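You operate a simulated robot arm through the tools that you are given. There is no shell and no other tool. Be economical: measure what you need, move in short steps, check, and stop when the job is done.

Carry out the task below with a simulated two-armed robot. There is one attempt and no reset: what you move stays moved.

JOB
Wipe the dust off the pump plate, level it with the yellow level, then lock the jack.
Fine: use the yellow pad and put it back; free the jack with the jack lever first; leave the level lying along the plate, its bubble between the lines. Where these are worked on the way, their far stop is far enough and under half their travel is too little: jack lever. What is to be rubbed or washed off counts as gone when no trace of it is left.

Only the result counts: the job must be done as asked and must still hold three seconds after the hand-in. Knocking over, shifting, dropping, spilling or breaking anything else fails it.

ROBOT AND FRAMES
Two 7-joint arms with two-finger parallel grippers on one trunk, on a base that drives. Base frame: it is fixed to the floor where the robot stands at the start and does not move with it; the origin is under the middle of the robot, x ahead of it, y to its left, z up. Lengths are in mm, angles in degrees, forces in N, time in s.
The left shoulder is at the start at [50, 165, 1155], the right one opposite. With the tool pointing down near the work surface each hand reaches from about 160 to 680 mm from the robot's upright axis, wherever it stands, measured 20 degrees to its own side. Places, roughly: jack handle [500, -700, 900]; jack lever [500, -700, 800]; pump plate [500, -500, 800]; top of the pump plate [500, -500, 800]. Payload 3.91 kg a hand.
Tool frame (each hand has its own): the origin (TCP) lies between the finger pads and is the grasp point; the fingertips stand 30 mm ahead of it; z points along the fingers, y is the line along which they close. Largest opening 110 mm; finger width 20, thickness 10; the body of the gripper, 48 by 112 mm, starts 55 mm behind the TCP.
Orientation is told as [roll, pitch, yaw] about the base's x, y, z axes, in that order, counted from this pose: with the fingers straight down and closing along the base's y, the tool's x points along the base's -x, its y along +y and its z along -z.

CONTROLS
- The arms move only by the tool play_rows. It takes "left_increments", "right_increments" or both (then of equal length, played together; a hand with none holds still); each is a list that holds one entry, the list of rows, each a list of 7 numbers: the turn, a rotation vector about the base's x, y, z in rad, then the shift along the base's x, y, z in mm, then the gripper command, from -1 (fully open) to 1 (shut), values between in proportion. In form: [[[wx, wy, wz, x, y, z, hand], ...]]. A call has 1 to 12 rows; each row is the pose to reach, as a shift and turn from the pose commanded when the call began. A row lasts 0.2 s, in which the tool goes at most 50 mm and 8.6 degrees; a call with a longer step from one row to the next is refused whole, and so is a gripper value outside its range. A pose out of reach is approached as far as the arm can. The call stops where the force on the tool passes 70 N (or 10 N more than at its start, if that is more) or the arm is blocked; 0.2 s more then pass. The fingers move at their own pace (about 45 mm/s each) and stop on an object; they squeeze with about 27 N. The grip force told is the motor's: it shows also when the fingers shut on nothing. Time passes only in rows, and 0.2 s behind the last, so rows that repeat a pose let the fingers close. The reply holds the time, the measured pose of the TCP, the force on the tool along the base axes, the opening and the grip force, in the units named above and with some noise, with the torque about the TCP (base axes, N m) and any sound that the robot's microphone picked up, and new pictures: "show" is both (left out), scene, wrist or none (wrist: the cameras of the hands that moved).
- Cameras (640 x 400 px; columns grow to the right, rows downward): "scene" is now at [111.4, -34.5, 1320.1]; the picture's right is [-0.37, -0.93, 0.00], its down [-0.54, 0.22, -0.81] and it looks along [0.75, -0.30, -0.58] (base axes); focal length 285 px, centre (320, 200). "left" rides on the left gripper at [72, -17, -103] in its tool frame; the picture's right is [0.23, 0.97, 0.00], its down [-0.76, 0.18, -0.62] and it looks along [-0.61, 0.14, 0.78] (tool axes); focal length 222 px, centre (320, 200). "right" rides on the right gripper at [72, 17, -103] in its tool frame; the picture's right is [-0.23, 0.97, 0.00], its down [-0.76, -0.18, -0.62] and it looks along [-0.61, -0.14, 0.78] (tool axes); focal length 222 px, centre (320, 200). There is no depth. A picture from a camera that has moved, and an enlarged one, comes with that camera's place and axes in the base frame and with its lens.
- slide_trunk(by): slides the trunk up (or, below 0, down) by that many mm; the arms and the scene camera ride with it, the base frame stays. It gives what a move gives, with no picture.
- roll_base(legs): drives the robot by 1 to 6 legs, each [ahead, left, turn to the left] in mm, mm and degrees, along the robot's own axes; the way and the turn of a leg run together, so that a leg with both is an arc; at most 1500 mm and 180 degrees a leg. The arms and the cameras ride along, it lands a little off, and it stops where it bumps. It gives what a move gives, and a new picture of the scene camera.
- aim_head(pan, tilt): turns the head with the scene camera to pan (to the left, within 80 degrees either way) and tilt (down, from -29 to 69), counted from straight ahead of the robot. It gives what a move gives, and a new picture of the scene camera.
- inspect(camera, box): a new picture of the part [left, top, right, bottom] of that camera's present view, enlarged. It takes no simulated time.
- hand_in(): hands the job in; it is judged then, once.

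Work in short steps. Places have to be worked out from the pictures, the camera data and where the tool is seen: move nearer, look again, correct. Check each grasp and each placing, and mend what went wrong. You have 120 turns and 260 pictures in all, those below and enlarged ones among them. Open the grippers and draw the arms clear of the work before you hand the job in, unless the task says otherwise; then end with one line.

The tools are called after "Call:" by a JSON object that holds its "api" and its "payload". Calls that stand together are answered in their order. play_rows: Moves the arms, as the interface text tells. Its arguments: {"type":"object","properties":{"left_increments":{"type":"array"},"right_increments":{"type":"array"},"show":{"type":"string","enum":["both","scene","wrist","none"]}},"required":[]} The other tools are called the same way: slide_trunk (by) slides the trunk up or down; roll_base (legs) drives the base; aim_head (pan, tilt) turns the head that bears the scene camera; inspect (camera, box) takes an enlarged picture of a part of a camera's view; hand_in () hands the job in.

At the start:

```text
time: 0.0
left_ee_pos: [408.6, -77.4, 1090.2]
left_ee_rot: [0.0, 0.0, 0.0]
left_force: [-0.1, -0.4, 0.2]
left_wrist_torque: [0.0, 0.0, 0.02]
left_finger_gap: 109.9
left_finger_force: 0.0
right_ee_pos: [304.0, -325.0, 1071.1]
right_ee_rot: [0.0, 0.0, -0.2]
right_force: [0.9, 0.0, -0.6]
right_wrist_torque: [-0.02, -0.01, 0.01]
right_finger_gap: 109.7
right_finger_force: 0.0
trunk travel left (down, up): [-375.0, 128.0]
robot x, y, heading: [-0.6, -4.1, -0.2]
head pan, tilt: [-22.0, 35.8]
```

scene: 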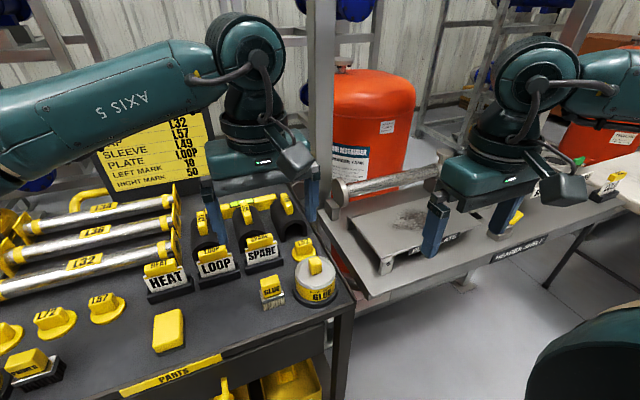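
right: 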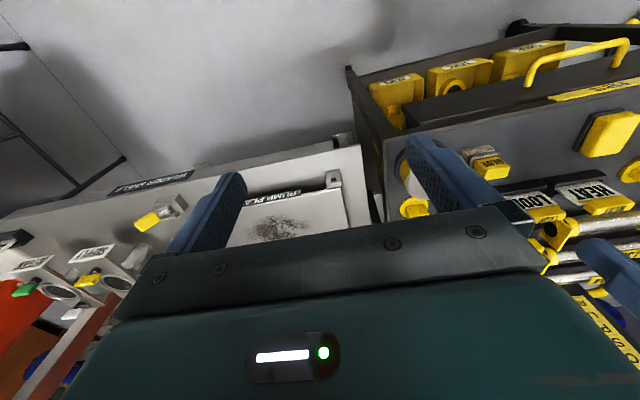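
left: 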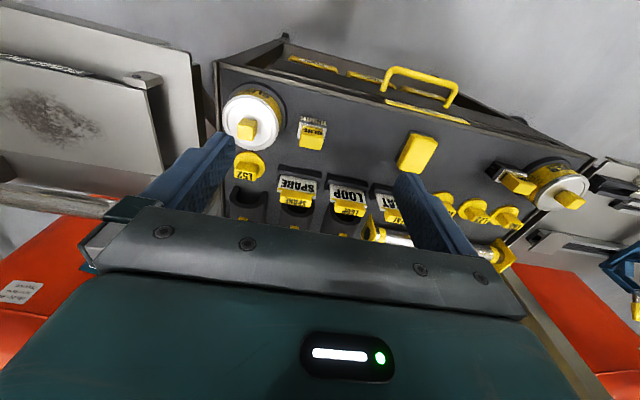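

The scene shows a parts cart, the dusty pump plate, and jack parts to the right; I enlarge areas to identify the pad, level and jack.

Call:
{"api": "inspect", "payload": {"camera": "scene", "box": [320, 140, 640, 300]}}

Call:
{"api": "inspect", "payload": {"camera": "scene", "box": [0, 180, 340, 400]}}

Call:
{"api": "inspect", "payload": {"camera": "right", "box": [0, 140, 380, 330]}}

```text
2.00 times, centred on (480, 220) of scene
camera zoom: at [111.4, -34.5, 1320.1], right [-0.37, -0.93, 0.0], down [-0.54, 0.22, -0.81], along [0.75, -0.3, -0.58], focal length 570 px, centre (0, 160)
```

zoom: 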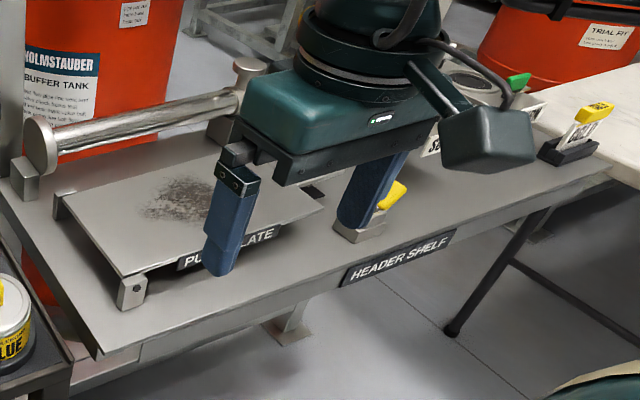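

```text
1.82 times, centred on (170, 290) of scene
camera zoom: at [111.4, -34.5, 1320.1], right [-0.37, -0.93, 0.0], down [-0.54, 0.22, -0.81], along [0.75, -0.3, -0.58], focal length 518 px, centre (593, 36)
```

zoom: 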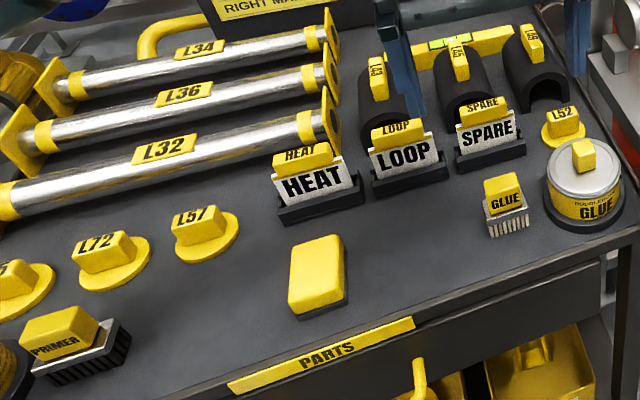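

```text
1.68 times, centred on (190, 235) of right
camera zoom: at [231.9, -308.4, 1174.9], right [0.23, 0.97, 0.0], down [0.76, -0.18, 0.62], along [0.61, -0.14, -0.78], focal length 374 px, centre (539, 141)
```

zoom: 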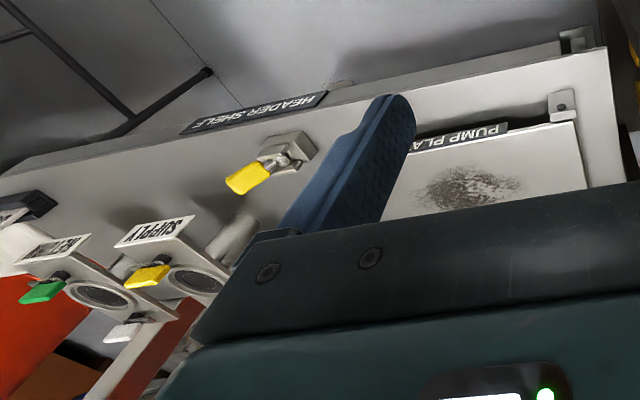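

The right hand blocks the view of plate and jack. I draw it back and up, and aim the head at the bench.

Call:
{"api": "play_rows", "payload": {"right_increments": [[[0, 0, 0, -40, 0, 20, -1], [0, 0, 0, -80, 0, 40, -1], [0, 0, 0, -110, 0, 60, -1]]], "show": "none"}}

Call:
{"api": "aim_head", "payload": {"pan": -45, "tilt": 38}}

```text
time: 0.8
left_ee_pos: [408.5, -77.7, 1089.3]
left_ee_rot: [0.0, 0.0, 0.1]
left_force: [0.6, 0.2, 0.1]
left_wrist_torque: [0.01, 0.03, -0.02]
left_finger_gap: 109.9
left_finger_force: 0.0
right_ee_pos: [228.3, -325.1, 1110.0]
right_ee_rot: [0.1, 0.1, 0.1]
right_force: [0.6, -0.1, -0.4]
right_wrist_torque: [0.04, 0.01, -0.01]
right_finger_gap: 110.1
right_finger_force: 0.0
right hand out of reach, approached as far as the arm can: row 2, 3
trunk travel left (down, up): [-375.0, 128.0]
robot x, y, heading: [-2.2, -3.1, 0.1]
head pan, tilt: [-22.0, 35.8]
```

```text
time: 1.7
left_ee_pos: [409.2, -77.8, 1089.3]
left_ee_rot: [0.0, 0.0, 0.0]
left_force: [-0.5, -1.0, 0.1]
left_wrist_torque: [0.02, 0.02, -0.03]
left_finger_gap: 109.9
left_finger_force: 0.1
right_ee_pos: [228.9, -324.2, 1109.5]
right_ee_rot: [0.1, -0.1, 0.1]
right_force: [-0.9, -0.2, 0.2]
right_wrist_torque: [0.02, 0.03, 0.03]
right_finger_gap: 110.0
right_finger_force: 0.1
trunk travel left (down, up): [-375.0, 128.0]
robot x, y, heading: [-1.5, 0.7, 0.1]
head pan, tilt: [-45.0, 38.0]
camera scene: at [91.2, -62.7, 1316.7], right [-0.71, -0.71, 0.0], down [-0.44, 0.43, -0.79], along [0.56, -0.56, -0.62], focal length 285 px, centre (320, 200)
```

scene: 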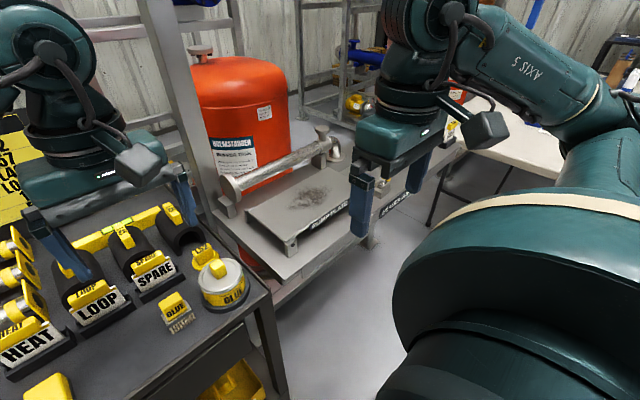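

From the two views the pad's top is near [480, 121, 819]. I bring the left hand above it for a close look.

Call:
{"api": "play_rows", "payload": {"left_increments": [[[0, 0, 0, 14, 38, -20, -1], [0, 0, 0, 28, 76, -40, -1], [0, 0, 0, 42, 114, -60, -1], [0, 0, 0, 56, 152, -80, -1], [0, 0, 0, 71, 198, -110, -1], [0, 0, 0, 71, 198, -110, -1]]], "show": "wrist"}}

Call:
{"api": "aim_head", "payload": {"pan": 0, "tilt": 38}}

```text
refused: row 5 steps farther than a row can; nothing moved
```

```text
time: 2.8
left_ee_pos: [409.1, -78.6, 1089.8]
left_ee_rot: [0.0, -0.1, 0.0]
left_force: [-0.6, -0.8, -0.1]
left_wrist_torque: [-0.01, 0.0, 0.0]
left_finger_gap: 110.0
left_finger_force: 0.1
right_ee_pos: [229.4, -326.0, 1109.9]
right_ee_rot: [0.1, -0.1, 0.1]
right_force: [-0.5, -0.2, -0.9]
right_wrist_torque: [-0.03, 0.01, 0.03]
right_finger_gap: 109.9
right_finger_force: 0.1
trunk travel left (down, up): [-375.0, 128.0]
robot x, y, heading: [3.9, -0.7, -0.0]
head pan, tilt: [0.0, 38.0]
camera scene: at [116.4, -1.8, 1316.7], right [0.0, -1.0, 0.0], down [-0.62, 0.0, -0.79], along [0.79, 0.0, -0.62], focal length 285 px, centre (320, 200)
```

scene: 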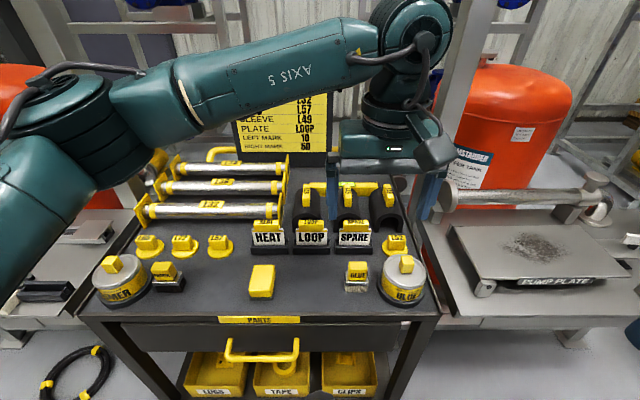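

The overview is good; I repeat the move with smaller steps.

Call:
{"api": "play_rows", "payload": {"left_increments": [[[0, 0, 0, 14, 38, -20, -1], [0, 0, 0, 28, 76, -40, -1], [0, 0, 0, 42, 114, -60, -1], [0, 0, 0, 56, 152, -85, -1], [0, 0, 0, 71, 190, -110, -1], [0, 0, 0, 71, 198, -125, -1]]], "show": "both"}}

Call:
{"api": "inspect", "payload": {"camera": "scene", "box": [240, 140, 440, 265]}}

Call:
{"api": "inspect", "payload": {"camera": "scene", "box": [400, 140, 640, 300]}}

```text
time: 4.2
left_ee_pos: [479.0, 119.4, 965.3]
left_ee_rot: [0.0, 0.0, -0.1]
left_force: [-0.2, 0.5, -0.6]
left_wrist_torque: [0.02, 0.0, -0.03]
left_finger_gap: 110.1
left_finger_force: 0.0
right_ee_pos: [230.8, -325.8, 1109.3]
right_ee_rot: [0.2, 0.0, 0.1]
right_force: [-0.2, -0.1, 0.7]
right_wrist_torque: [-0.01, 0.01, 0.03]
right_finger_gap: 110.0
right_finger_force: 0.0
trunk travel left (down, up): [-375.0, 128.0]
robot x, y, heading: [-2.8, -0.2, 0.2]
head pan, tilt: [0.0, 38.0]
camera scene: at [116.4, -1.8, 1316.7], right [0.0, -1.0, 0.0], down [-0.62, 0.0, -0.79], along [0.79, 0.0, -0.62], focal length 285 px, centre (320, 200)
camera left: at [408.6, 102.9, 1068.3], right [-0.23, 0.97, 0.0], down [0.76, 0.18, 0.62], along [0.61, 0.14, -0.78], focal length 222 px, centre (320, 200)
```

scene: 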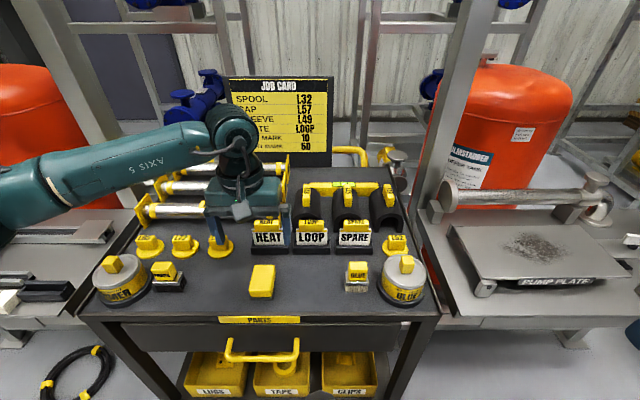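
left: 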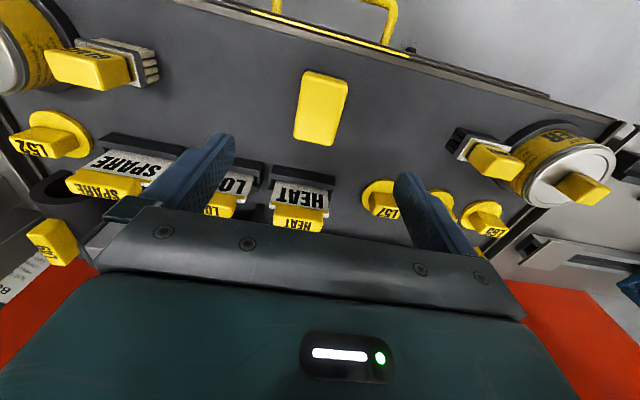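

```text
3.20 times, centred on (340, 202) of scene
camera zoom: at [116.4, -1.8, 1316.7], right [0.0, -1.0, 0.0], down [-0.62, 0.0, -0.79], along [0.79, 0.0, -0.62], focal length 911 px, centre (256, 192)
```

zoom: 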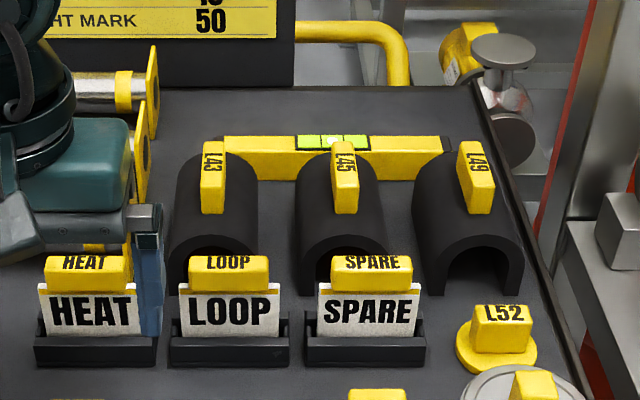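

```text
2.50 times, centred on (520, 220) of scene
camera zoom: at [116.4, -1.8, 1316.7], right [0.0, -1.0, 0.0], down [-0.62, 0.0, -0.79], along [0.79, 0.0, -0.62], focal length 712 px, centre (-180, 150)
```

zoom: 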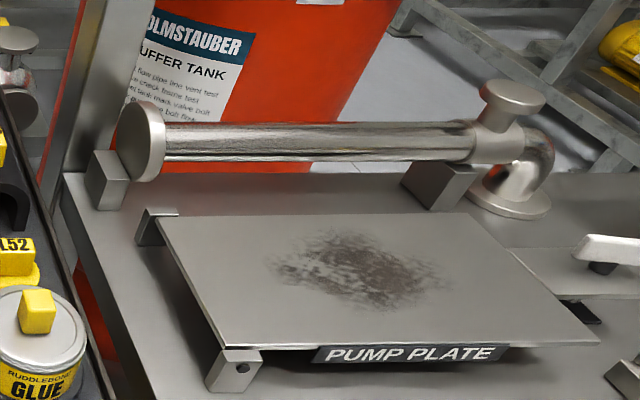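

The level is the long yellow bar behind the half sleeves, near [784, -70]. The pad is about 71 x 50, yaw about 5°; I enlarge it to judge its height.

Call:
{"api": "inspect", "payload": {"camera": "scene", "box": [222, 250, 302, 300]}}

Call:
{"api": "inspect", "payload": {"camera": "left", "box": [270, 50, 366, 170]}}

```text
8.00 times, centred on (262, 275) of scene
camera zoom: at [116.4, -1.8, 1316.7], right [0.0, -1.0, 0.0], down [-0.62, 0.0, -0.79], along [0.79, 0.0, -0.62], focal length 2278 px, centre (784, -400)
```

zoom: 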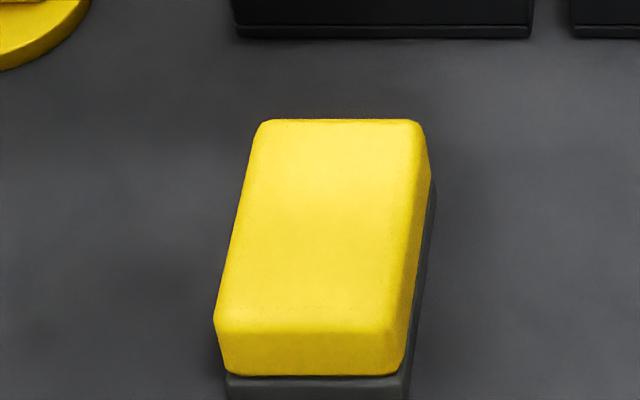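

```text
3.33 times, centred on (318, 110) of left
camera zoom: at [408.6, 102.9, 1068.3], right [-0.23, 0.97, 0.0], down [0.76, 0.18, 0.62], along [0.61, 0.14, -0.78], focal length 740 px, centre (327, 500)
```

zoom: 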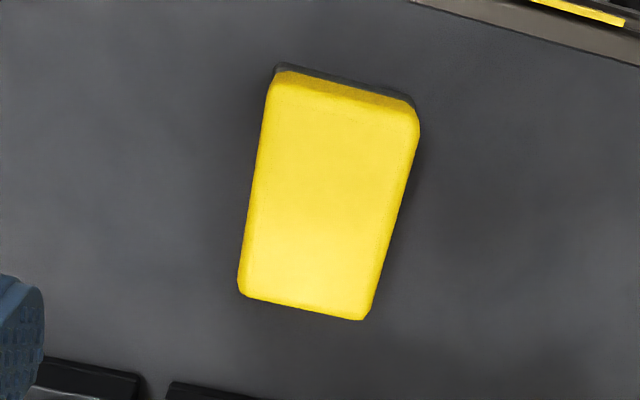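

I look a bit lower to see the grey base's height.

Call:
{"api": "inspect", "payload": {"camera": "scene", "box": [222, 265, 302, 315]}}

```text
8.00 times, centred on (262, 290) of scene
camera zoom: at [116.4, -1.8, 1316.7], right [0.0, -1.0, 0.0], down [-0.62, 0.0, -0.79], along [0.79, 0.0, -0.62], focal length 2278 px, centre (784, -520)
```

zoom: 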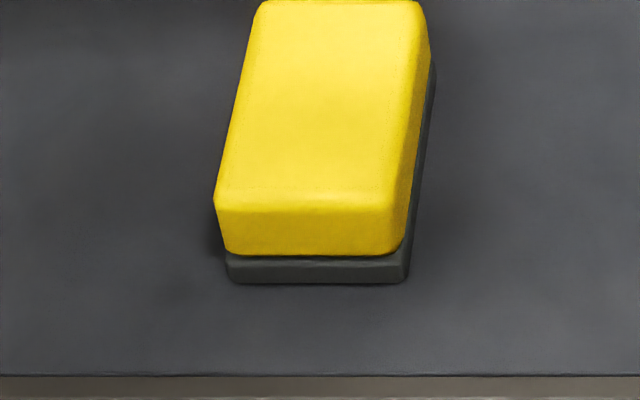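

Pad is about 34 high (cart top ≈ 790, pad top ≈ 822). I yaw the hand 5° and descend straddling it to TCP z ≈ 836.

Call:
{"api": "play_rows", "payload": {"left_increments": [[[0, 0, 0.087, 2, 0, -30, -1], [0, 0, 0.087, 2, 0, -70, -1], [0, 0, 0.087, 2, 0, -100, -1], [0, 0, 0.087, 2, 0, -120, -1], [0, 0, 0.087, 2, 0, -130, -1], [0, 0, 0.087, 2, 0, -130, -1]]], "show": "both"}}

Call:
{"api": "inspect", "payload": {"camera": "scene", "box": [202, 220, 322, 320]}}

```text
time: 5.6
left_ee_pos: [482.0, 119.6, 835.2]
left_ee_rot: [0.0, 0.1, 4.9]
left_force: [-0.1, -0.5, 0.5]
left_wrist_torque: [0.01, 0.0, -0.01]
left_finger_gap: 110.1
left_finger_force: 0.0
right_ee_pos: [229.5, -325.4, 1110.2]
right_ee_rot: [0.1, 0.1, 0.1]
right_force: [-0.7, -0.3, 0.2]
right_wrist_torque: [-0.01, 0.0, -0.03]
right_finger_gap: 110.2
right_finger_force: 0.1
trunk travel left (down, up): [-375.0, 128.0]
robot x, y, heading: [0.7, 3.7, 0.1]
head pan, tilt: [0.0, 38.0]
camera scene: at [116.4, -1.7, 1316.7], right [0.0, -1.0, 0.0], down [-0.62, 0.0, -0.79], along [0.79, 0.0, -0.62], focal length 285 px, centre (320, 200)
camera left: at [412.4, 95.9, 938.3], right [-0.31, 0.95, 0.0], down [0.74, 0.24, 0.62], along [0.59, 0.19, -0.78], focal length 222 px, centre (320, 200)
```

scene: 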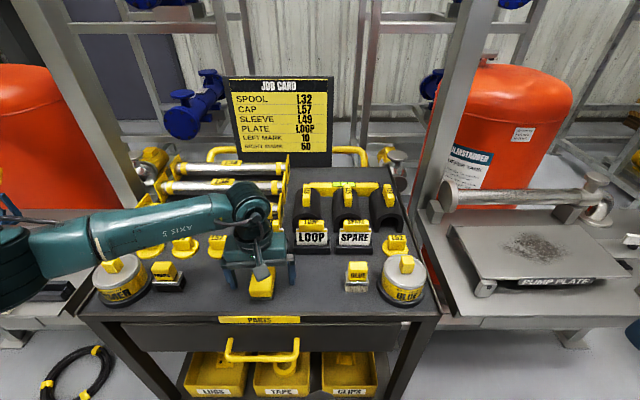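
left: 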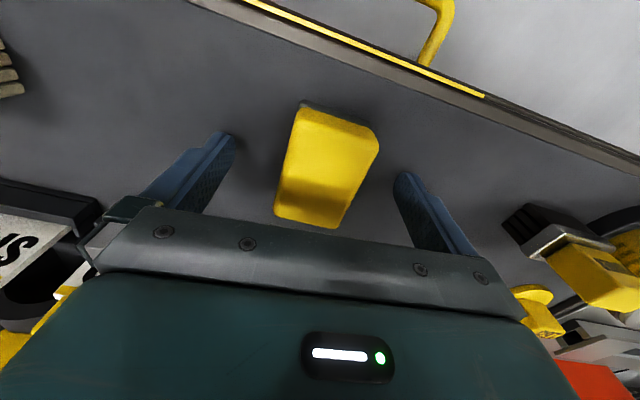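

```text
4.00 times, centred on (262, 270) of scene
camera zoom: at [116.4, -1.7, 1316.7], right [0.0, -1.0, 0.0], down [-0.62, 0.0, -0.79], along [0.79, 0.0, -0.62], focal length 1139 px, centre (552, -80)
```

zoom: 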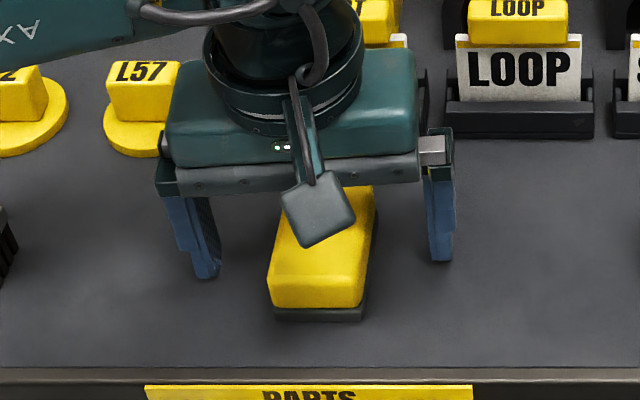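

Fingers straddle the pad, centred. I lower 4 mm more and close.

Call:
{"api": "play_rows", "payload": {"left_increments": [[[0, 0, 0, 0, 1, -4, -1], [0, 0, 0, 0, 1, -4, 1], [0, 0, 0, 0, 1, -4, 1], [0, 0, 0, 0, 1, -4, 1], [0, 0, 0, 0, 1, -4, 1], [0, 0, 0, 0, 1, -4, 1], [0, 0, 0, 0, 1, -4, 1]]], "show": "wrist"}}

```text
time: 7.2
left_ee_pos: [482.4, 119.5, 831.6]
left_ee_rot: [0.0, 0.0, 5.0]
left_force: [-0.7, -0.4, 0.0]
left_wrist_torque: [-0.04, 0.02, 0.02]
left_finger_gap: 45.6
left_finger_force: 27.1
right_ee_pos: [229.5, -326.0, 1111.2]
right_ee_rot: [0.1, -0.1, 0.1]
right_force: [-0.1, -0.9, 0.9]
right_wrist_torque: [0.0, 0.0, -0.01]
right_finger_gap: 110.0
right_finger_force: 0.0
trunk travel left (down, up): [-375.0, 128.0]
robot x, y, heading: [-1.8, -4.7, -0.0]
head pan, tilt: [0.0, 38.0]
camera left: at [412.5, 96.9, 934.5], right [-0.31, 0.95, 0.0], down [0.74, 0.24, 0.62], along [0.59, 0.19, -0.78], focal length 222 px, centre (320, 200)
```

left: 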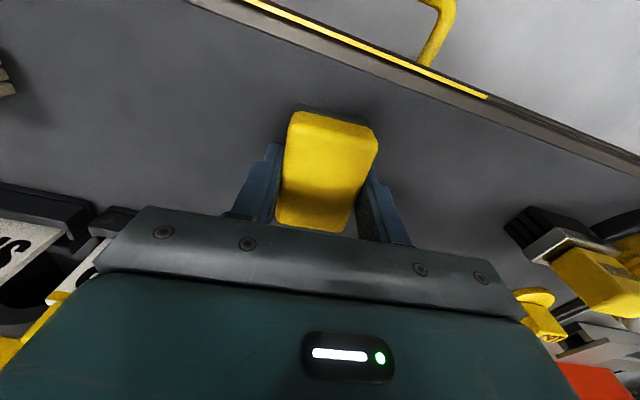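

Pad held (gap 45.6). I record its home TCP [482, 120, 832], yaw 5°. Now lift it well clear, then drive right toward the plate.

Call:
{"api": "play_rows", "payload": {"left_increments": [[[0, 0, 0, 0, 0, 40, 1], [0, 0, 0, 0, 0, 80, 1], [0, 0, 0, -30, 0, 120, 1], [0, 0, 0, -60, 0, 160, 1], [0, 0, 0, -80, 0, 200, 1], [0, 0, 0, -80, 0, 230, 1]]], "show": "wrist"}}

Call:
{"api": "roll_base", "payload": {"legs": [[0, -480, 0]]}}

```text
time: 8.6
left_ee_pos: [402.4, 120.4, 1061.7]
left_ee_rot: [0.1, 0.0, 5.0]
left_force: [-0.4, 0.8, 0.1]
left_wrist_torque: [-0.02, 0.0, 0.0]
left_finger_gap: 0.0
left_finger_force: 26.6
right_ee_pos: [228.7, -325.7, 1109.4]
right_ee_rot: [0.1, 0.0, 0.1]
right_force: [0.8, -0.7, 0.2]
right_wrist_torque: [0.02, 0.0, -0.01]
right_finger_gap: 110.1
right_finger_force: 0.0
trunk travel left (down, up): [-375.0, 128.0]
robot x, y, heading: [1.4, 0.9, 0.2]
head pan, tilt: [0.0, 38.0]
camera left: at [332.5, 96.5, 1165.1], right [-0.31, 0.95, 0.0], down [0.74, 0.24, 0.62], along [0.59, 0.2, -0.78], focal length 222 px, centre (320, 200)
```

left: 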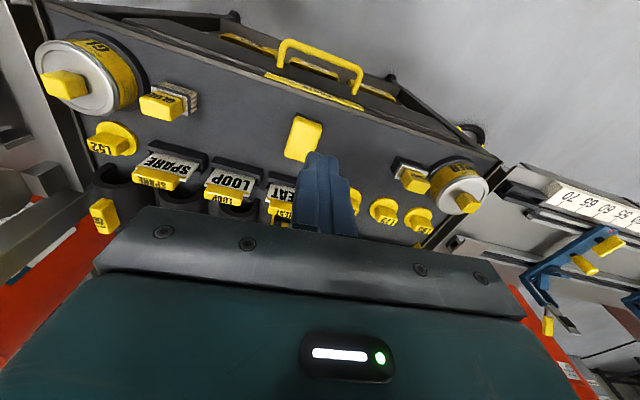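

```text
time: 13.3
left_ee_pos: [402.8, -358.4, 1060.7]
left_ee_rot: [0.0, 0.0, 5.2]
left_force: [0.0, 0.1, -0.5]
left_wrist_torque: [-0.01, 0.03, 0.01]
left_finger_gap: 0.0
left_finger_force: 26.9
right_ee_pos: [230.4, -804.7, 1108.8]
right_ee_rot: [0.2, 0.0, 0.4]
right_force: [0.0, 0.1, 0.3]
right_wrist_torque: [-0.01, 0.01, -0.03]
right_finger_gap: 110.0
right_finger_force: 0.0
trunk travel left (down, up): [-375.0, 128.0]
robot x, y, heading: [-0.9, -480.4, 0.4]
head pan, tilt: [0.0, 38.0]
camera scene: at [117.1, -481.8, 1316.7], right [0.0, -1.0, 0.0], down [-0.62, 0.0, -0.79], along [0.79, 0.0, -0.62], focal length 285 px, centre (320, 200)
```

scene: 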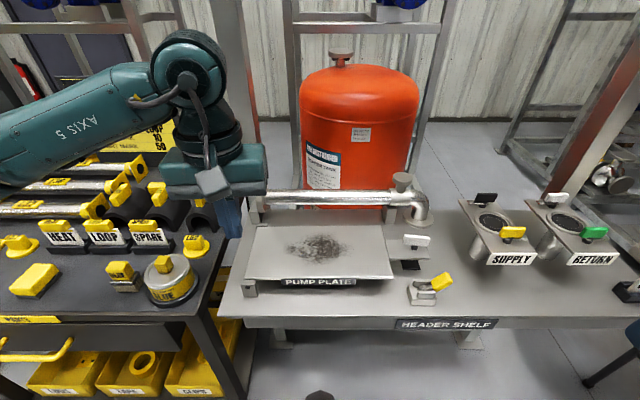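

The pad slipped out and stayed on the cart; I'll regrasp lower. While I'm here I study the jack area.

Call:
{"api": "inspect", "payload": {"camera": "scene", "box": [230, 180, 490, 340]}}

Call:
{"api": "inspect", "payload": {"camera": "scene", "box": [390, 220, 470, 310]}}

Call:
{"api": "inspect", "payload": {"camera": "right", "box": [0, 0, 640, 400]}}

Call:
{"api": "inspect", "payload": {"camera": "scene", "box": [0, 240, 100, 310]}}

```text
2.46 times, centred on (360, 260) of scene
camera zoom: at [117.1, -481.8, 1316.7], right [0.0, -1.0, 0.0], down [-0.62, 0.0, -0.79], along [0.79, 0.0, -0.62], focal length 701 px, centre (222, 52)
```

zoom: 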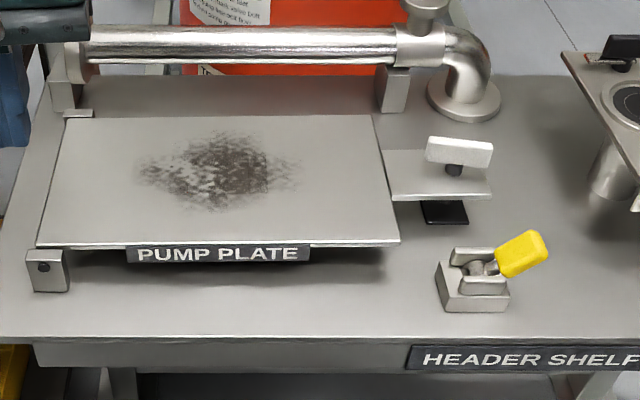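

```text
4.44 times, centred on (430, 265) of scene
camera zoom: at [117.1, -481.8, 1316.7], right [0.0, -1.0, 0.0], down [-0.62, 0.0, -0.79], along [0.79, 0.0, -0.62], focal length 1266 px, centre (-169, -89)
```

zoom: 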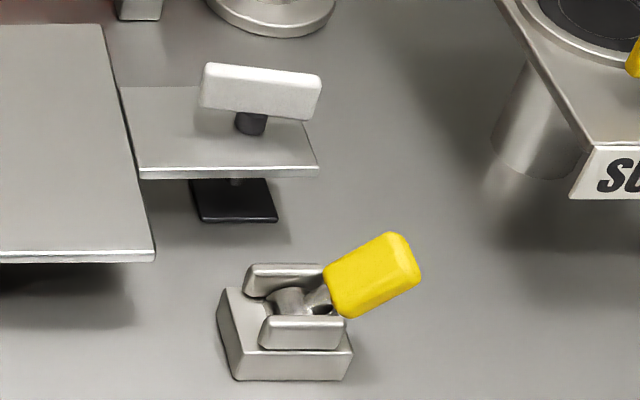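

```text
1.00 times, centred on (320, 200) of right (not enlarged: the box is as wide or as high as the picture)
camera zoom: at [159.2, -788.2, 1212.8], right [0.22, 0.97, 0.0], down [0.76, -0.18, 0.62], along [0.61, -0.14, -0.78], focal length 222 px, centre (320, 200)
```

zoom: 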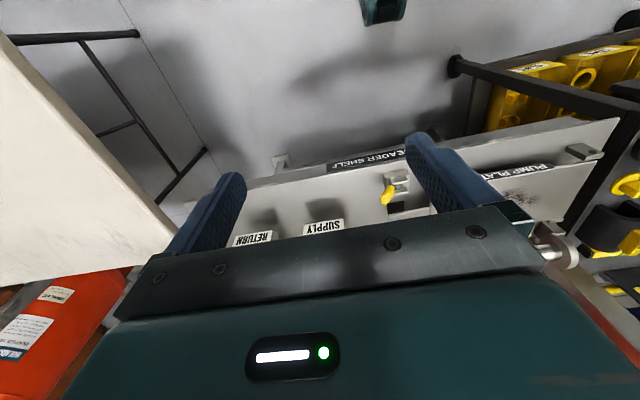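

```text
5.71 times, centred on (50, 275) of scene
camera zoom: at [117.1, -481.8, 1316.7], right [0.0, -1.0, 0.0], down [-0.62, 0.0, -0.79], along [0.79, 0.0, -0.62], focal length 1627 px, centre (1863, -229)
```

zoom: 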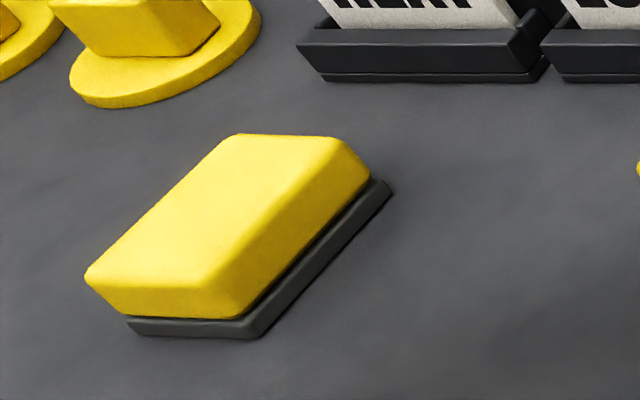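

The pad stays at its place. The jack has a white T-handle near [546, -689, 870] and a yellow lever near [471, -725, 830]. I drive back, opening the gripper on arrival, to regrasp the pad.

Call:
{"api": "roll_base", "payload": {"legs": [[0, 480, 0]]}}

Call:
{"api": "play_rows", "payload": {"left_increments": [[[0, 0, 0, 30, 0, -40, -1], [0, 0, 0, 60, 0, -80, -1], [0, 0, 0, 80, 0, -110, -1], [0, 0, 0, 80, 0, -130, -1], [0, 0, 0, 80, 0, -130, -1]]], "show": "both"}}

Call:
{"api": "inspect", "payload": {"camera": "left", "box": [260, 40, 380, 160]}}

```text
time: 18.0
left_ee_pos: [400.0, 120.2, 1062.3]
left_ee_rot: [0.0, 0.0, 5.3]
left_force: [-0.2, -0.3, 0.2]
left_wrist_torque: [-0.02, -0.01, -0.01]
left_finger_gap: 0.4
left_finger_force: 26.8
right_ee_pos: [229.7, -327.8, 1109.5]
right_ee_rot: [0.1, 0.1, 0.4]
right_force: [0.8, 0.3, -0.6]
right_wrist_torque: [0.02, -0.02, -0.04]
right_finger_gap: 110.2
right_finger_force: 0.1
trunk travel left (down, up): [-375.0, 128.0]
robot x, y, heading: [4.0, -5.8, 0.4]
head pan, tilt: [0.0, 38.0]
camera scene: at [115.2, -3.6, 1316.7], right [0.01, -1.0, 0.0], down [-0.62, 0.0, -0.79], along [0.79, 0.0, -0.62], focal length 285 px, centre (320, 200)
```

scene: 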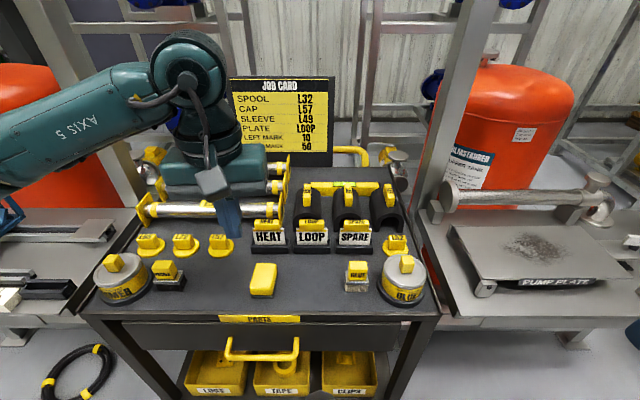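

```text
time: 19.2
left_ee_pos: [480.6, 119.1, 932.1]
left_ee_rot: [0.0, 0.0, 5.2]
left_force: [0.0, -0.2, -0.3]
left_wrist_torque: [-0.02, 0.01, 0.01]
left_finger_gap: 104.4
left_finger_force: 0.0
right_ee_pos: [230.0, -326.0, 1109.5]
right_ee_rot: [0.1, 0.0, 0.4]
right_force: [-0.2, -0.3, 0.3]
right_wrist_torque: [-0.03, 0.02, 0.03]
right_finger_gap: 110.0
right_finger_force: 0.1
trunk travel left (down, up): [-375.0, 128.0]
robot x, y, heading: [-2.4, -2.4, 0.2]
head pan, tilt: [0.0, 38.0]
camera scene: at [115.2, -3.7, 1316.7], right [0.01, -1.0, 0.0], down [-0.62, 0.0, -0.79], along [0.79, 0.0, -0.62], focal length 285 px, centre (320, 200)
camera left: at [411.3, 95.5, 1034.5], right [-0.32, 0.95, 0.0], down [0.74, 0.25, 0.62], along [0.59, 0.2, -0.78], focal length 222 px, centre (320, 200)
```

scene: 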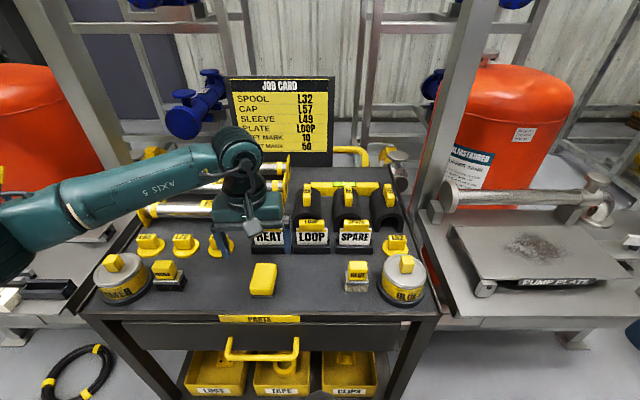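
left: 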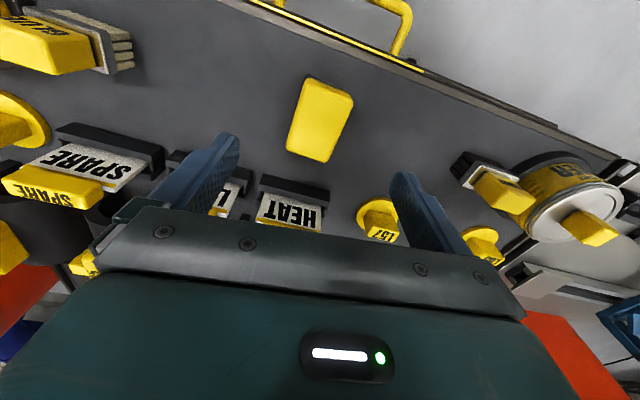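

```text
3.33 times, centred on (320, 100) of left
camera zoom: at [411.3, 95.5, 1034.5], right [-0.32, 0.95, 0.0], down [0.74, 0.25, 0.62], along [0.59, 0.2, -0.78], focal length 740 px, centre (320, 533)
```

zoom: 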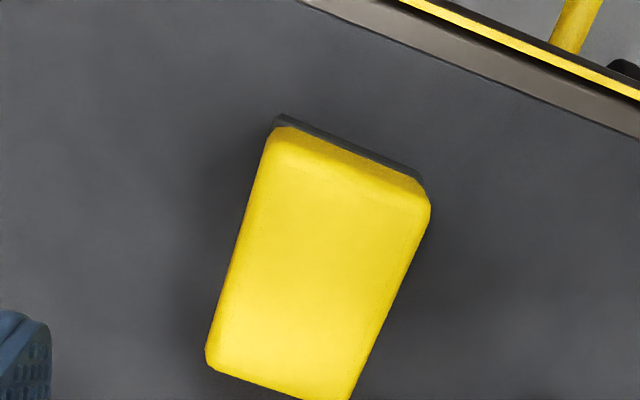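

Pad's true yaw is about 0–1° rather than 5°, centre [483, 119]. I square the hand, descend to TCP 828, close, and lift slowly a little.

Call:
{"api": "play_rows", "payload": {"left_increments": [[[0, 0, -0.082, 3, 0, -40, -1], [0, 0, -0.082, 3, 0, -80, -1], [0, 0, -0.082, 3, 0, -98, -1], [0, 0, -0.082, 3, 0, -104, -1], [0, 0, -0.082, 3, 0, -104, 1], [0, 0, -0.082, 3, 0, -104, 1], [0, 0, -0.082, 3, 0, -104, 1], [0, 0, -0.082, 3, 0, -104, 1], [0, 0, -0.082, 3, 0, -104, 1], [0, 0, -0.082, 3, 0, -104, 1], [0, 0, -0.082, 3, 0, -104, 1]]], "show": "both"}}

Call:
{"api": "inspect", "payload": {"camera": "scene", "box": [202, 230, 322, 310]}}

```text
time: 21.6
left_ee_pos: [484.7, 120.3, 829.6]
left_ee_rot: [0.1, -0.2, 0.6]
left_force: [3.0, 6.4, 24.7]
left_wrist_torque: [0.3, 0.16, -0.05]
left_finger_gap: 45.6
left_finger_force: 26.9
right_ee_pos: [228.6, -326.7, 1110.1]
right_ee_rot: [0.1, -0.2, 0.4]
right_force: [1.2, -0.2, -0.2]
right_wrist_torque: [0.01, 0.02, 0.04]
right_finger_gap: 109.9
right_finger_force: 0.0
trunk travel left (down, up): [-375.0, 128.0]
robot x, y, heading: [1.5, -2.7, 0.6]
head pan, tilt: [0.0, 38.0]
camera scene: at [113.5, -3.8, 1317.0], right [0.01, -1.0, 0.0], down [-0.61, 0.0, -0.79], along [0.79, 0.0, -0.61], focal length 285 px, centre (320, 200)
camera left: at [411.9, 101.2, 933.0], right [-0.24, 0.97, 0.0], down [0.76, 0.19, 0.63], along [0.61, 0.15, -0.78], focal length 222 px, centre (320, 200)
```

scene: 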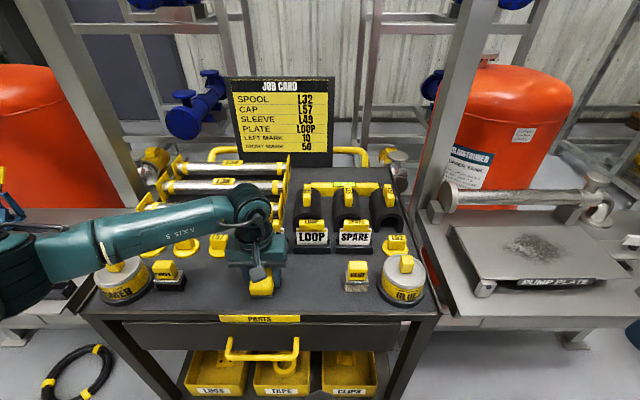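
left: 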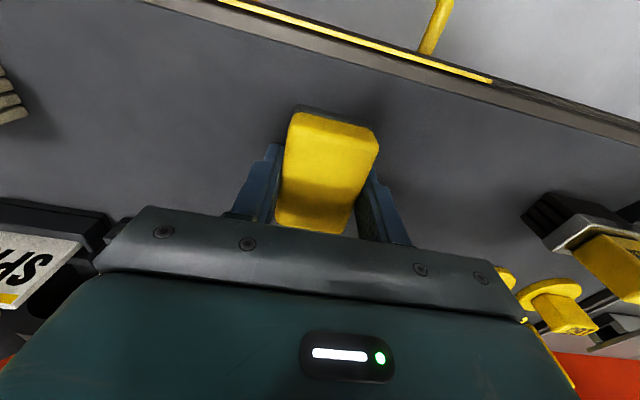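

```text
5.00 times, centred on (262, 270) of scene
camera zoom: at [113.5, -3.8, 1317.0], right [0.01, -1.0, 0.0], down [-0.61, 0.0, -0.79], along [0.79, 0.0, -0.61], focal length 1424 px, centre (610, -150)
```

zoom: 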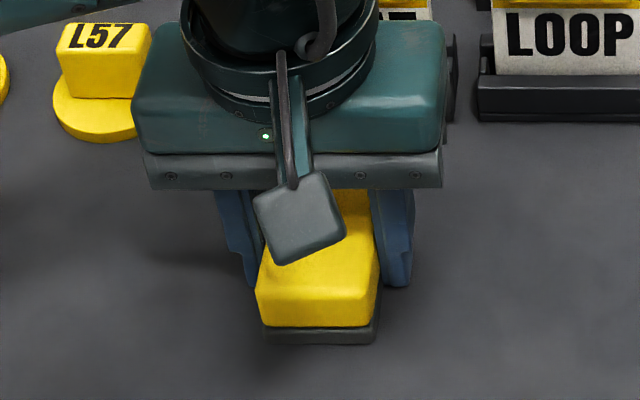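

Fingertips touch the cart (top ≈ 799.6), gap 45.6. I lift slowly.

Call:
{"api": "play_rows", "payload": {"left_increments": [[[0, 0, 0, 0, 0, 4, 1], [0, 0, 0, 0, 0, 8, 1], [0, 0, 0, 0, 0, 14, 1], [0, 0, 0, 0, 0, 20, 1], [0, 0, 0, 0, 0, 26, 1], [0, 0, 0, 0, 0, 32, 1]]], "show": "both"}}

Call:
{"api": "inspect", "payload": {"camera": "scene", "box": [202, 230, 322, 310]}}

```text
time: 23.0
left_ee_pos: [483.1, 119.0, 860.8]
left_ee_rot: [0.0, 0.0, 0.6]
left_force: [0.1, 0.1, -0.2]
left_wrist_torque: [0.0, 0.01, 0.03]
left_finger_gap: 45.4
left_finger_force: 26.8
right_ee_pos: [229.7, -326.2, 1109.3]
right_ee_rot: [0.1, 0.0, 0.4]
right_force: [0.3, 0.2, 0.5]
right_wrist_torque: [0.01, 0.0, -0.02]
right_finger_gap: 109.9
right_finger_force: 0.1
trunk travel left (down, up): [-375.0, 128.0]
robot x, y, heading: [-2.4, -5.2, 0.3]
head pan, tilt: [0.0, 38.0]
camera scene: at [115.2, -3.7, 1316.7], right [0.01, -1.0, 0.0], down [-0.62, 0.0, -0.79], along [0.79, 0.0, -0.62], focal length 285 px, centre (320, 200)
camera left: at [412.4, 101.7, 962.9], right [-0.24, 0.97, 0.0], down [0.76, 0.19, 0.62], along [0.61, 0.15, -0.78], focal length 222 px, centre (320, 200)
```

scene: 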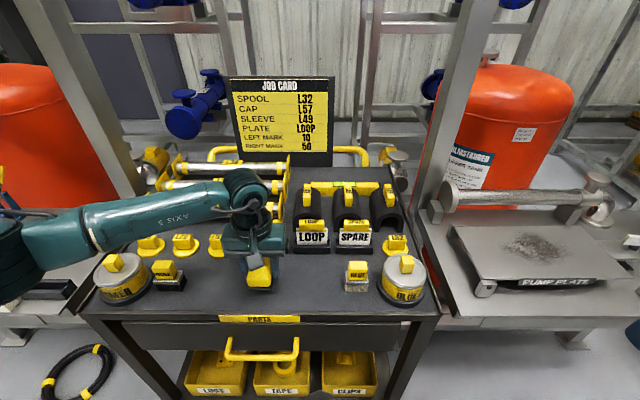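
left: 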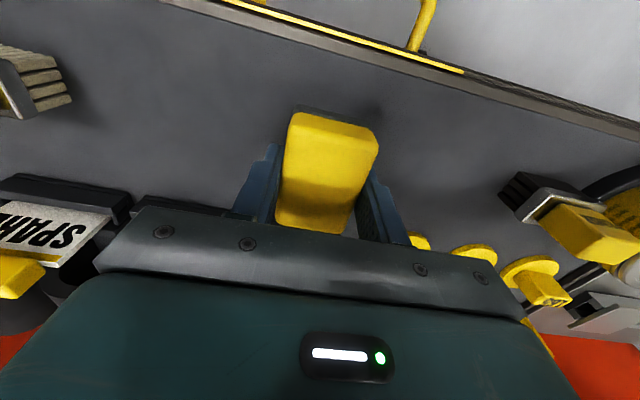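

```text
5.00 times, centred on (262, 270) of scene
camera zoom: at [115.2, -3.7, 1316.7], right [0.01, -1.0, 0.0], down [-0.62, 0.0, -0.79], along [0.79, 0.0, -0.62], focal length 1424 px, centre (610, -150)
```

zoom: 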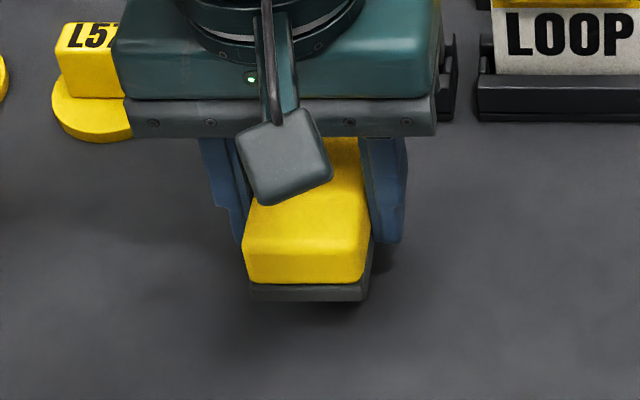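

Held. But the tips are flush with the pad's underside, which would scrape in wiping; I set it down and regrasp ~5 mm higher.

Call:
{"api": "play_rows", "payload": {"left_increments": [[[0, 0, 0, 0, 0, -12, 1], [0, 0, 0, 0, 0, -22, 1], [0, 0, 0, 0, 0, -29, 1], [0, 0, 0, 0, 0, -30, -0.4], [0, 0, 0, 0, 0, -29, -0.4], [0, 0, 0, 0, 0, -25, -0.4], [0, 0, 0, 0, 0, -25, 1], [0, 0, 0, 0, 0, -25, 1], [0, 0, 0, 0, 0, -25, 1], [0, 0, 0, 0, 0, -25, 1], [0, 0, 0, 0, 0, -25, 1]]], "show": "none"}}

Call:
{"api": "play_rows", "payload": {"left_increments": [[[0, 0, 0, 0, 0, 3, 1], [0, 0, 0, 0, 0, 7, 1], [0, 0, 0, 0, 0, 12, 1], [0, 0, 0, 0, 0, 19, 1], [0, 0, 0, 0, 0, 28, 1], [0, 0, 0, 0, 0, 38, 1], [0, 0, 0, 0, 0, 48, 1], [0, 0, 0, 0, 0, 58, 1], [0, 0, 0, 0, 0, 68, 1]]], "show": "both"}}

```text
time: 25.4
left_ee_pos: [483.4, 120.0, 835.7]
left_ee_rot: [0.0, 0.0, 0.6]
left_force: [0.0, 0.6, 0.2]
left_wrist_torque: [0.03, 0.03, -0.04]
left_finger_gap: 45.5
left_finger_force: 27.1
right_ee_pos: [230.2, -326.2, 1108.7]
right_ee_rot: [0.1, -0.1, 0.4]
right_force: [0.6, -0.2, 1.2]
right_wrist_torque: [-0.02, 0.03, 0.01]
right_finger_gap: 109.9
right_finger_force: 0.0
trunk travel left (down, up): [-375.0, 128.0]
robot x, y, heading: [-1.6, -2.7, 0.5]
head pan, tilt: [0.0, 38.0]
```

```text
time: 27.4
left_ee_pos: [483.8, 119.7, 903.3]
left_ee_rot: [0.0, 0.0, 0.7]
left_force: [0.6, 0.6, -1.1]
left_wrist_torque: [0.02, 0.02, -0.03]
left_finger_gap: 45.4
left_finger_force: 26.8
right_ee_pos: [231.1, -325.5, 1110.0]
right_ee_rot: [0.0, 0.0, 0.5]
right_force: [0.3, 0.2, 0.6]
right_wrist_torque: [0.03, -0.02, -0.04]
right_finger_gap: 109.9
right_finger_force: 0.1
trunk travel left (down, up): [-375.0, 128.0]
robot x, y, heading: [-2.8, 2.2, 0.3]
head pan, tilt: [0.0, 38.0]
camera scene: at [115.2, -3.7, 1316.7], right [0.01, -1.0, 0.0], down [-0.62, 0.0, -0.79], along [0.79, 0.0, -0.62], focal length 285 px, centre (320, 200)
camera left: at [412.0, 101.6, 1006.2], right [-0.24, 0.97, 0.0], down [0.76, 0.19, 0.62], along [0.61, 0.15, -0.78], focal length 222 px, centre (320, 200)
```

scene: 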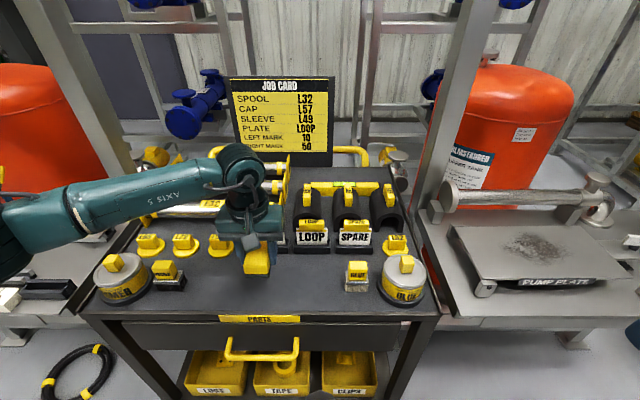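
left: 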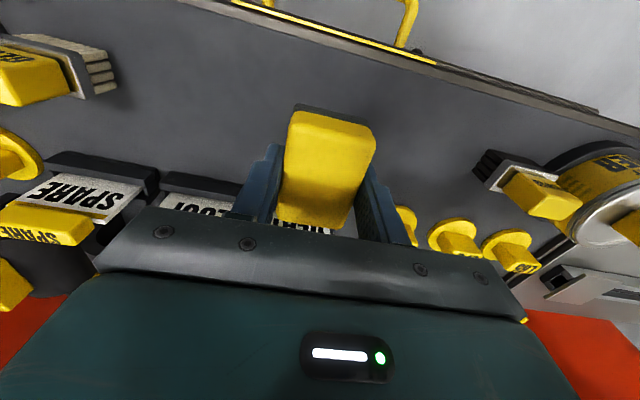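

Firmly held. Raise gently to z ≈ 1010 and drive right again.

Call:
{"api": "play_rows", "payload": {"left_increments": [[[0, 0, 0, 0, 0, 6, 1], [0, 0, 0, 0, 0, 16, 1], [0, 0, 0, -5, 0, 28, 1], [0, 0, 0, -15, 0, 42, 1], [0, 0, 0, -25, 0, 57, 1], [0, 0, 0, -35, 0, 72, 1], [0, 0, 0, -45, 0, 87, 1], [0, 0, 0, -52, 0, 100, 1], [0, 0, 0, -55, 0, 107, 1], [0, 0, 0, -55, 0, 110, 1]]], "show": "none"}}

Call:
{"api": "roll_base", "payload": {"legs": [[0, -560, 0]]}}

Call:
{"api": "inspect", "payload": {"camera": "left", "box": [0, 0, 640, 400]}}

```text
time: 29.6
left_ee_pos: [427.9, 119.5, 1012.2]
left_ee_rot: [0.0, 0.0, 0.6]
left_force: [-0.2, -0.7, -1.3]
left_wrist_torque: [-0.02, -0.01, 0.02]
left_finger_gap: 45.7
left_finger_force: 27.1
right_ee_pos: [230.0, -327.4, 1108.8]
right_ee_rot: [0.1, 0.0, 0.4]
right_force: [0.3, 0.2, 0.6]
right_wrist_torque: [0.0, -0.03, 0.02]
right_finger_gap: 110.1
right_finger_force: 0.1
trunk travel left (down, up): [-375.0, 128.0]
robot x, y, heading: [-0.4, -4.2, 0.3]
head pan, tilt: [0.0, 38.0]
```

```text
time: 35.0
left_ee_pos: [432.9, -434.7, 1012.7]
left_ee_rot: [0.0, 0.0, 1.0]
left_force: [0.2, -0.2, -0.9]
left_wrist_torque: [-0.02, 0.01, 0.0]
left_finger_gap: 45.7
left_finger_force: 27.2
right_ee_pos: [237.0, -881.0, 1108.8]
right_ee_rot: [0.0, 0.0, 0.8]
right_force: [0.4, -1.3, -0.4]
right_wrist_torque: [0.02, 0.0, -0.01]
right_finger_gap: 109.8
right_finger_force: 0.1
trunk travel left (down, up): [-375.0, 128.0]
robot x, y, heading: [2.3, -558.4, 0.6]
head pan, tilt: [0.0, 38.0]
camera scene: at [119.9, -559.2, 1316.7], right [0.01, -1.0, 0.0], down [-0.62, -0.01, -0.79], along [0.79, 0.01, -0.62], focal length 285 px, centre (320, 200)
```

scene: 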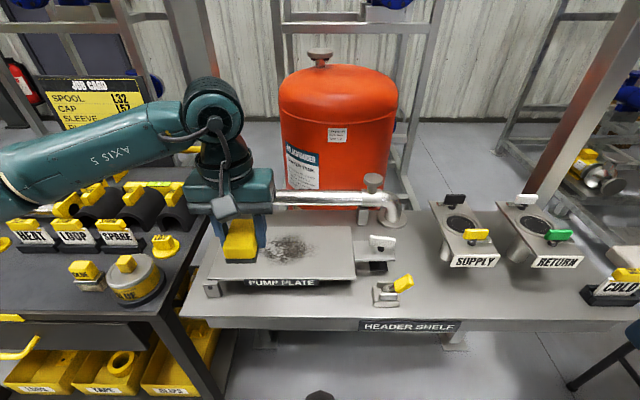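

```text
1.00 times, centred on (320, 200) of left (not enlarged: the box is as wide or as high as the picture)
camera zoom: at [361.1, -452.5, 1115.5], right [-0.24, 0.97, 0.0], down [0.76, 0.19, 0.62], along [0.6, 0.15, -0.78], focal length 222 px, centre (320, 200)
```

zoom: 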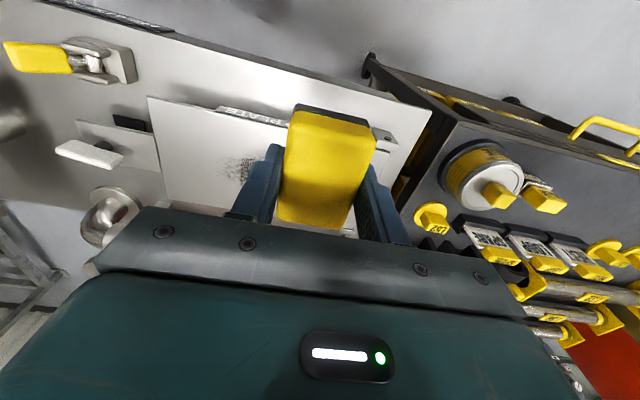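

Pad is still held. Triangulation gives the plate: x 471–622, y −629…−329, top z ≈ 838; dust x 500–606, y −552…−405. I move above the dust, near contact height.

Call:
{"api": "play_rows", "payload": {"left_increments": [[[0, 0, -0.01, 15, -8, -15, 1], [0, 0, -0.01, 30, -16, -30, 1], [0, 0, -0.01, 45, -24, -45, 1], [0, 0, -0.01, 60, -32, -60, 1], [0, 0, -0.01, 75, -40, -75, 1], [0, 0, -0.01, 88, -45, -90, 1], [0, 0, -0.01, 94, -45, -100, 1], [0, 0, -0.01, 94, -45, -110, 1]]], "show": "both"}}

Call:
{"api": "inspect", "payload": {"camera": "scene", "box": [190, 200, 430, 320]}}

```text
time: 36.8
left_ee_pos: [527.3, -478.3, 901.9]
left_ee_rot: [0.0, 0.1, 0.5]
left_force: [0.5, 0.8, 0.0]
left_wrist_torque: [0.01, 0.02, 0.02]
left_finger_gap: 45.5
left_finger_force: 27.0
right_ee_pos: [236.9, -881.3, 1108.9]
right_ee_rot: [0.1, 0.0, 0.8]
right_force: [-1.0, 0.1, 0.5]
right_wrist_torque: [0.01, 0.02, 0.0]
right_finger_gap: 109.8
right_finger_force: 0.1
trunk travel left (down, up): [-375.0, 128.0]
robot x, y, heading: [-1.6, -557.8, 0.6]
head pan, tilt: [0.0, 38.0]
camera scene: at [120.0, -559.1, 1316.7], right [0.01, -1.0, 0.0], down [-0.62, -0.01, -0.79], along [0.79, 0.01, -0.62], focal length 285 px, centre (320, 200)
camera left: at [455.3, -496.6, 1005.1], right [-0.23, 0.97, 0.0], down [0.76, 0.18, 0.62], along [0.61, 0.15, -0.78], focal length 222 px, centre (320, 200)
```

scene: 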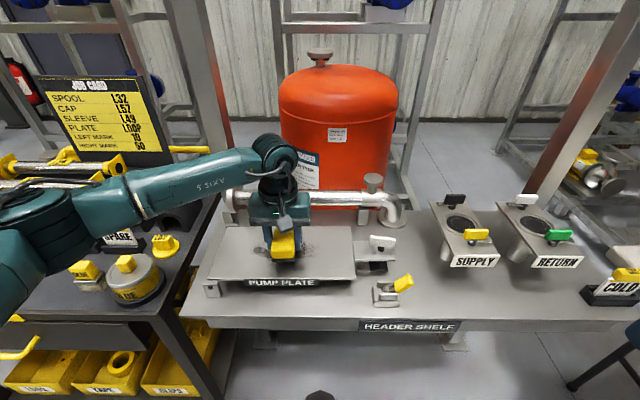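
left: 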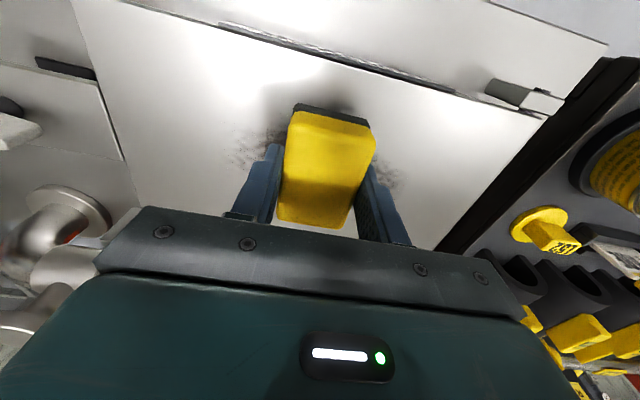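

```text
2.67 times, centred on (310, 260) of scene
camera zoom: at [120.0, -559.1, 1316.7], right [0.01, -1.0, 0.0], down [-0.62, -0.01, -0.79], along [0.79, 0.01, -0.62], focal length 760 px, centre (347, 40)
```

zoom: 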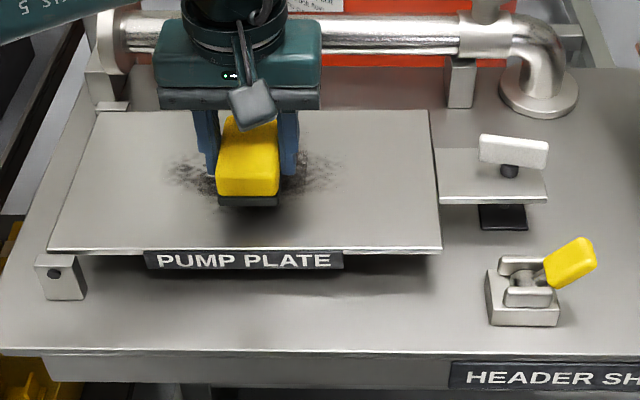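

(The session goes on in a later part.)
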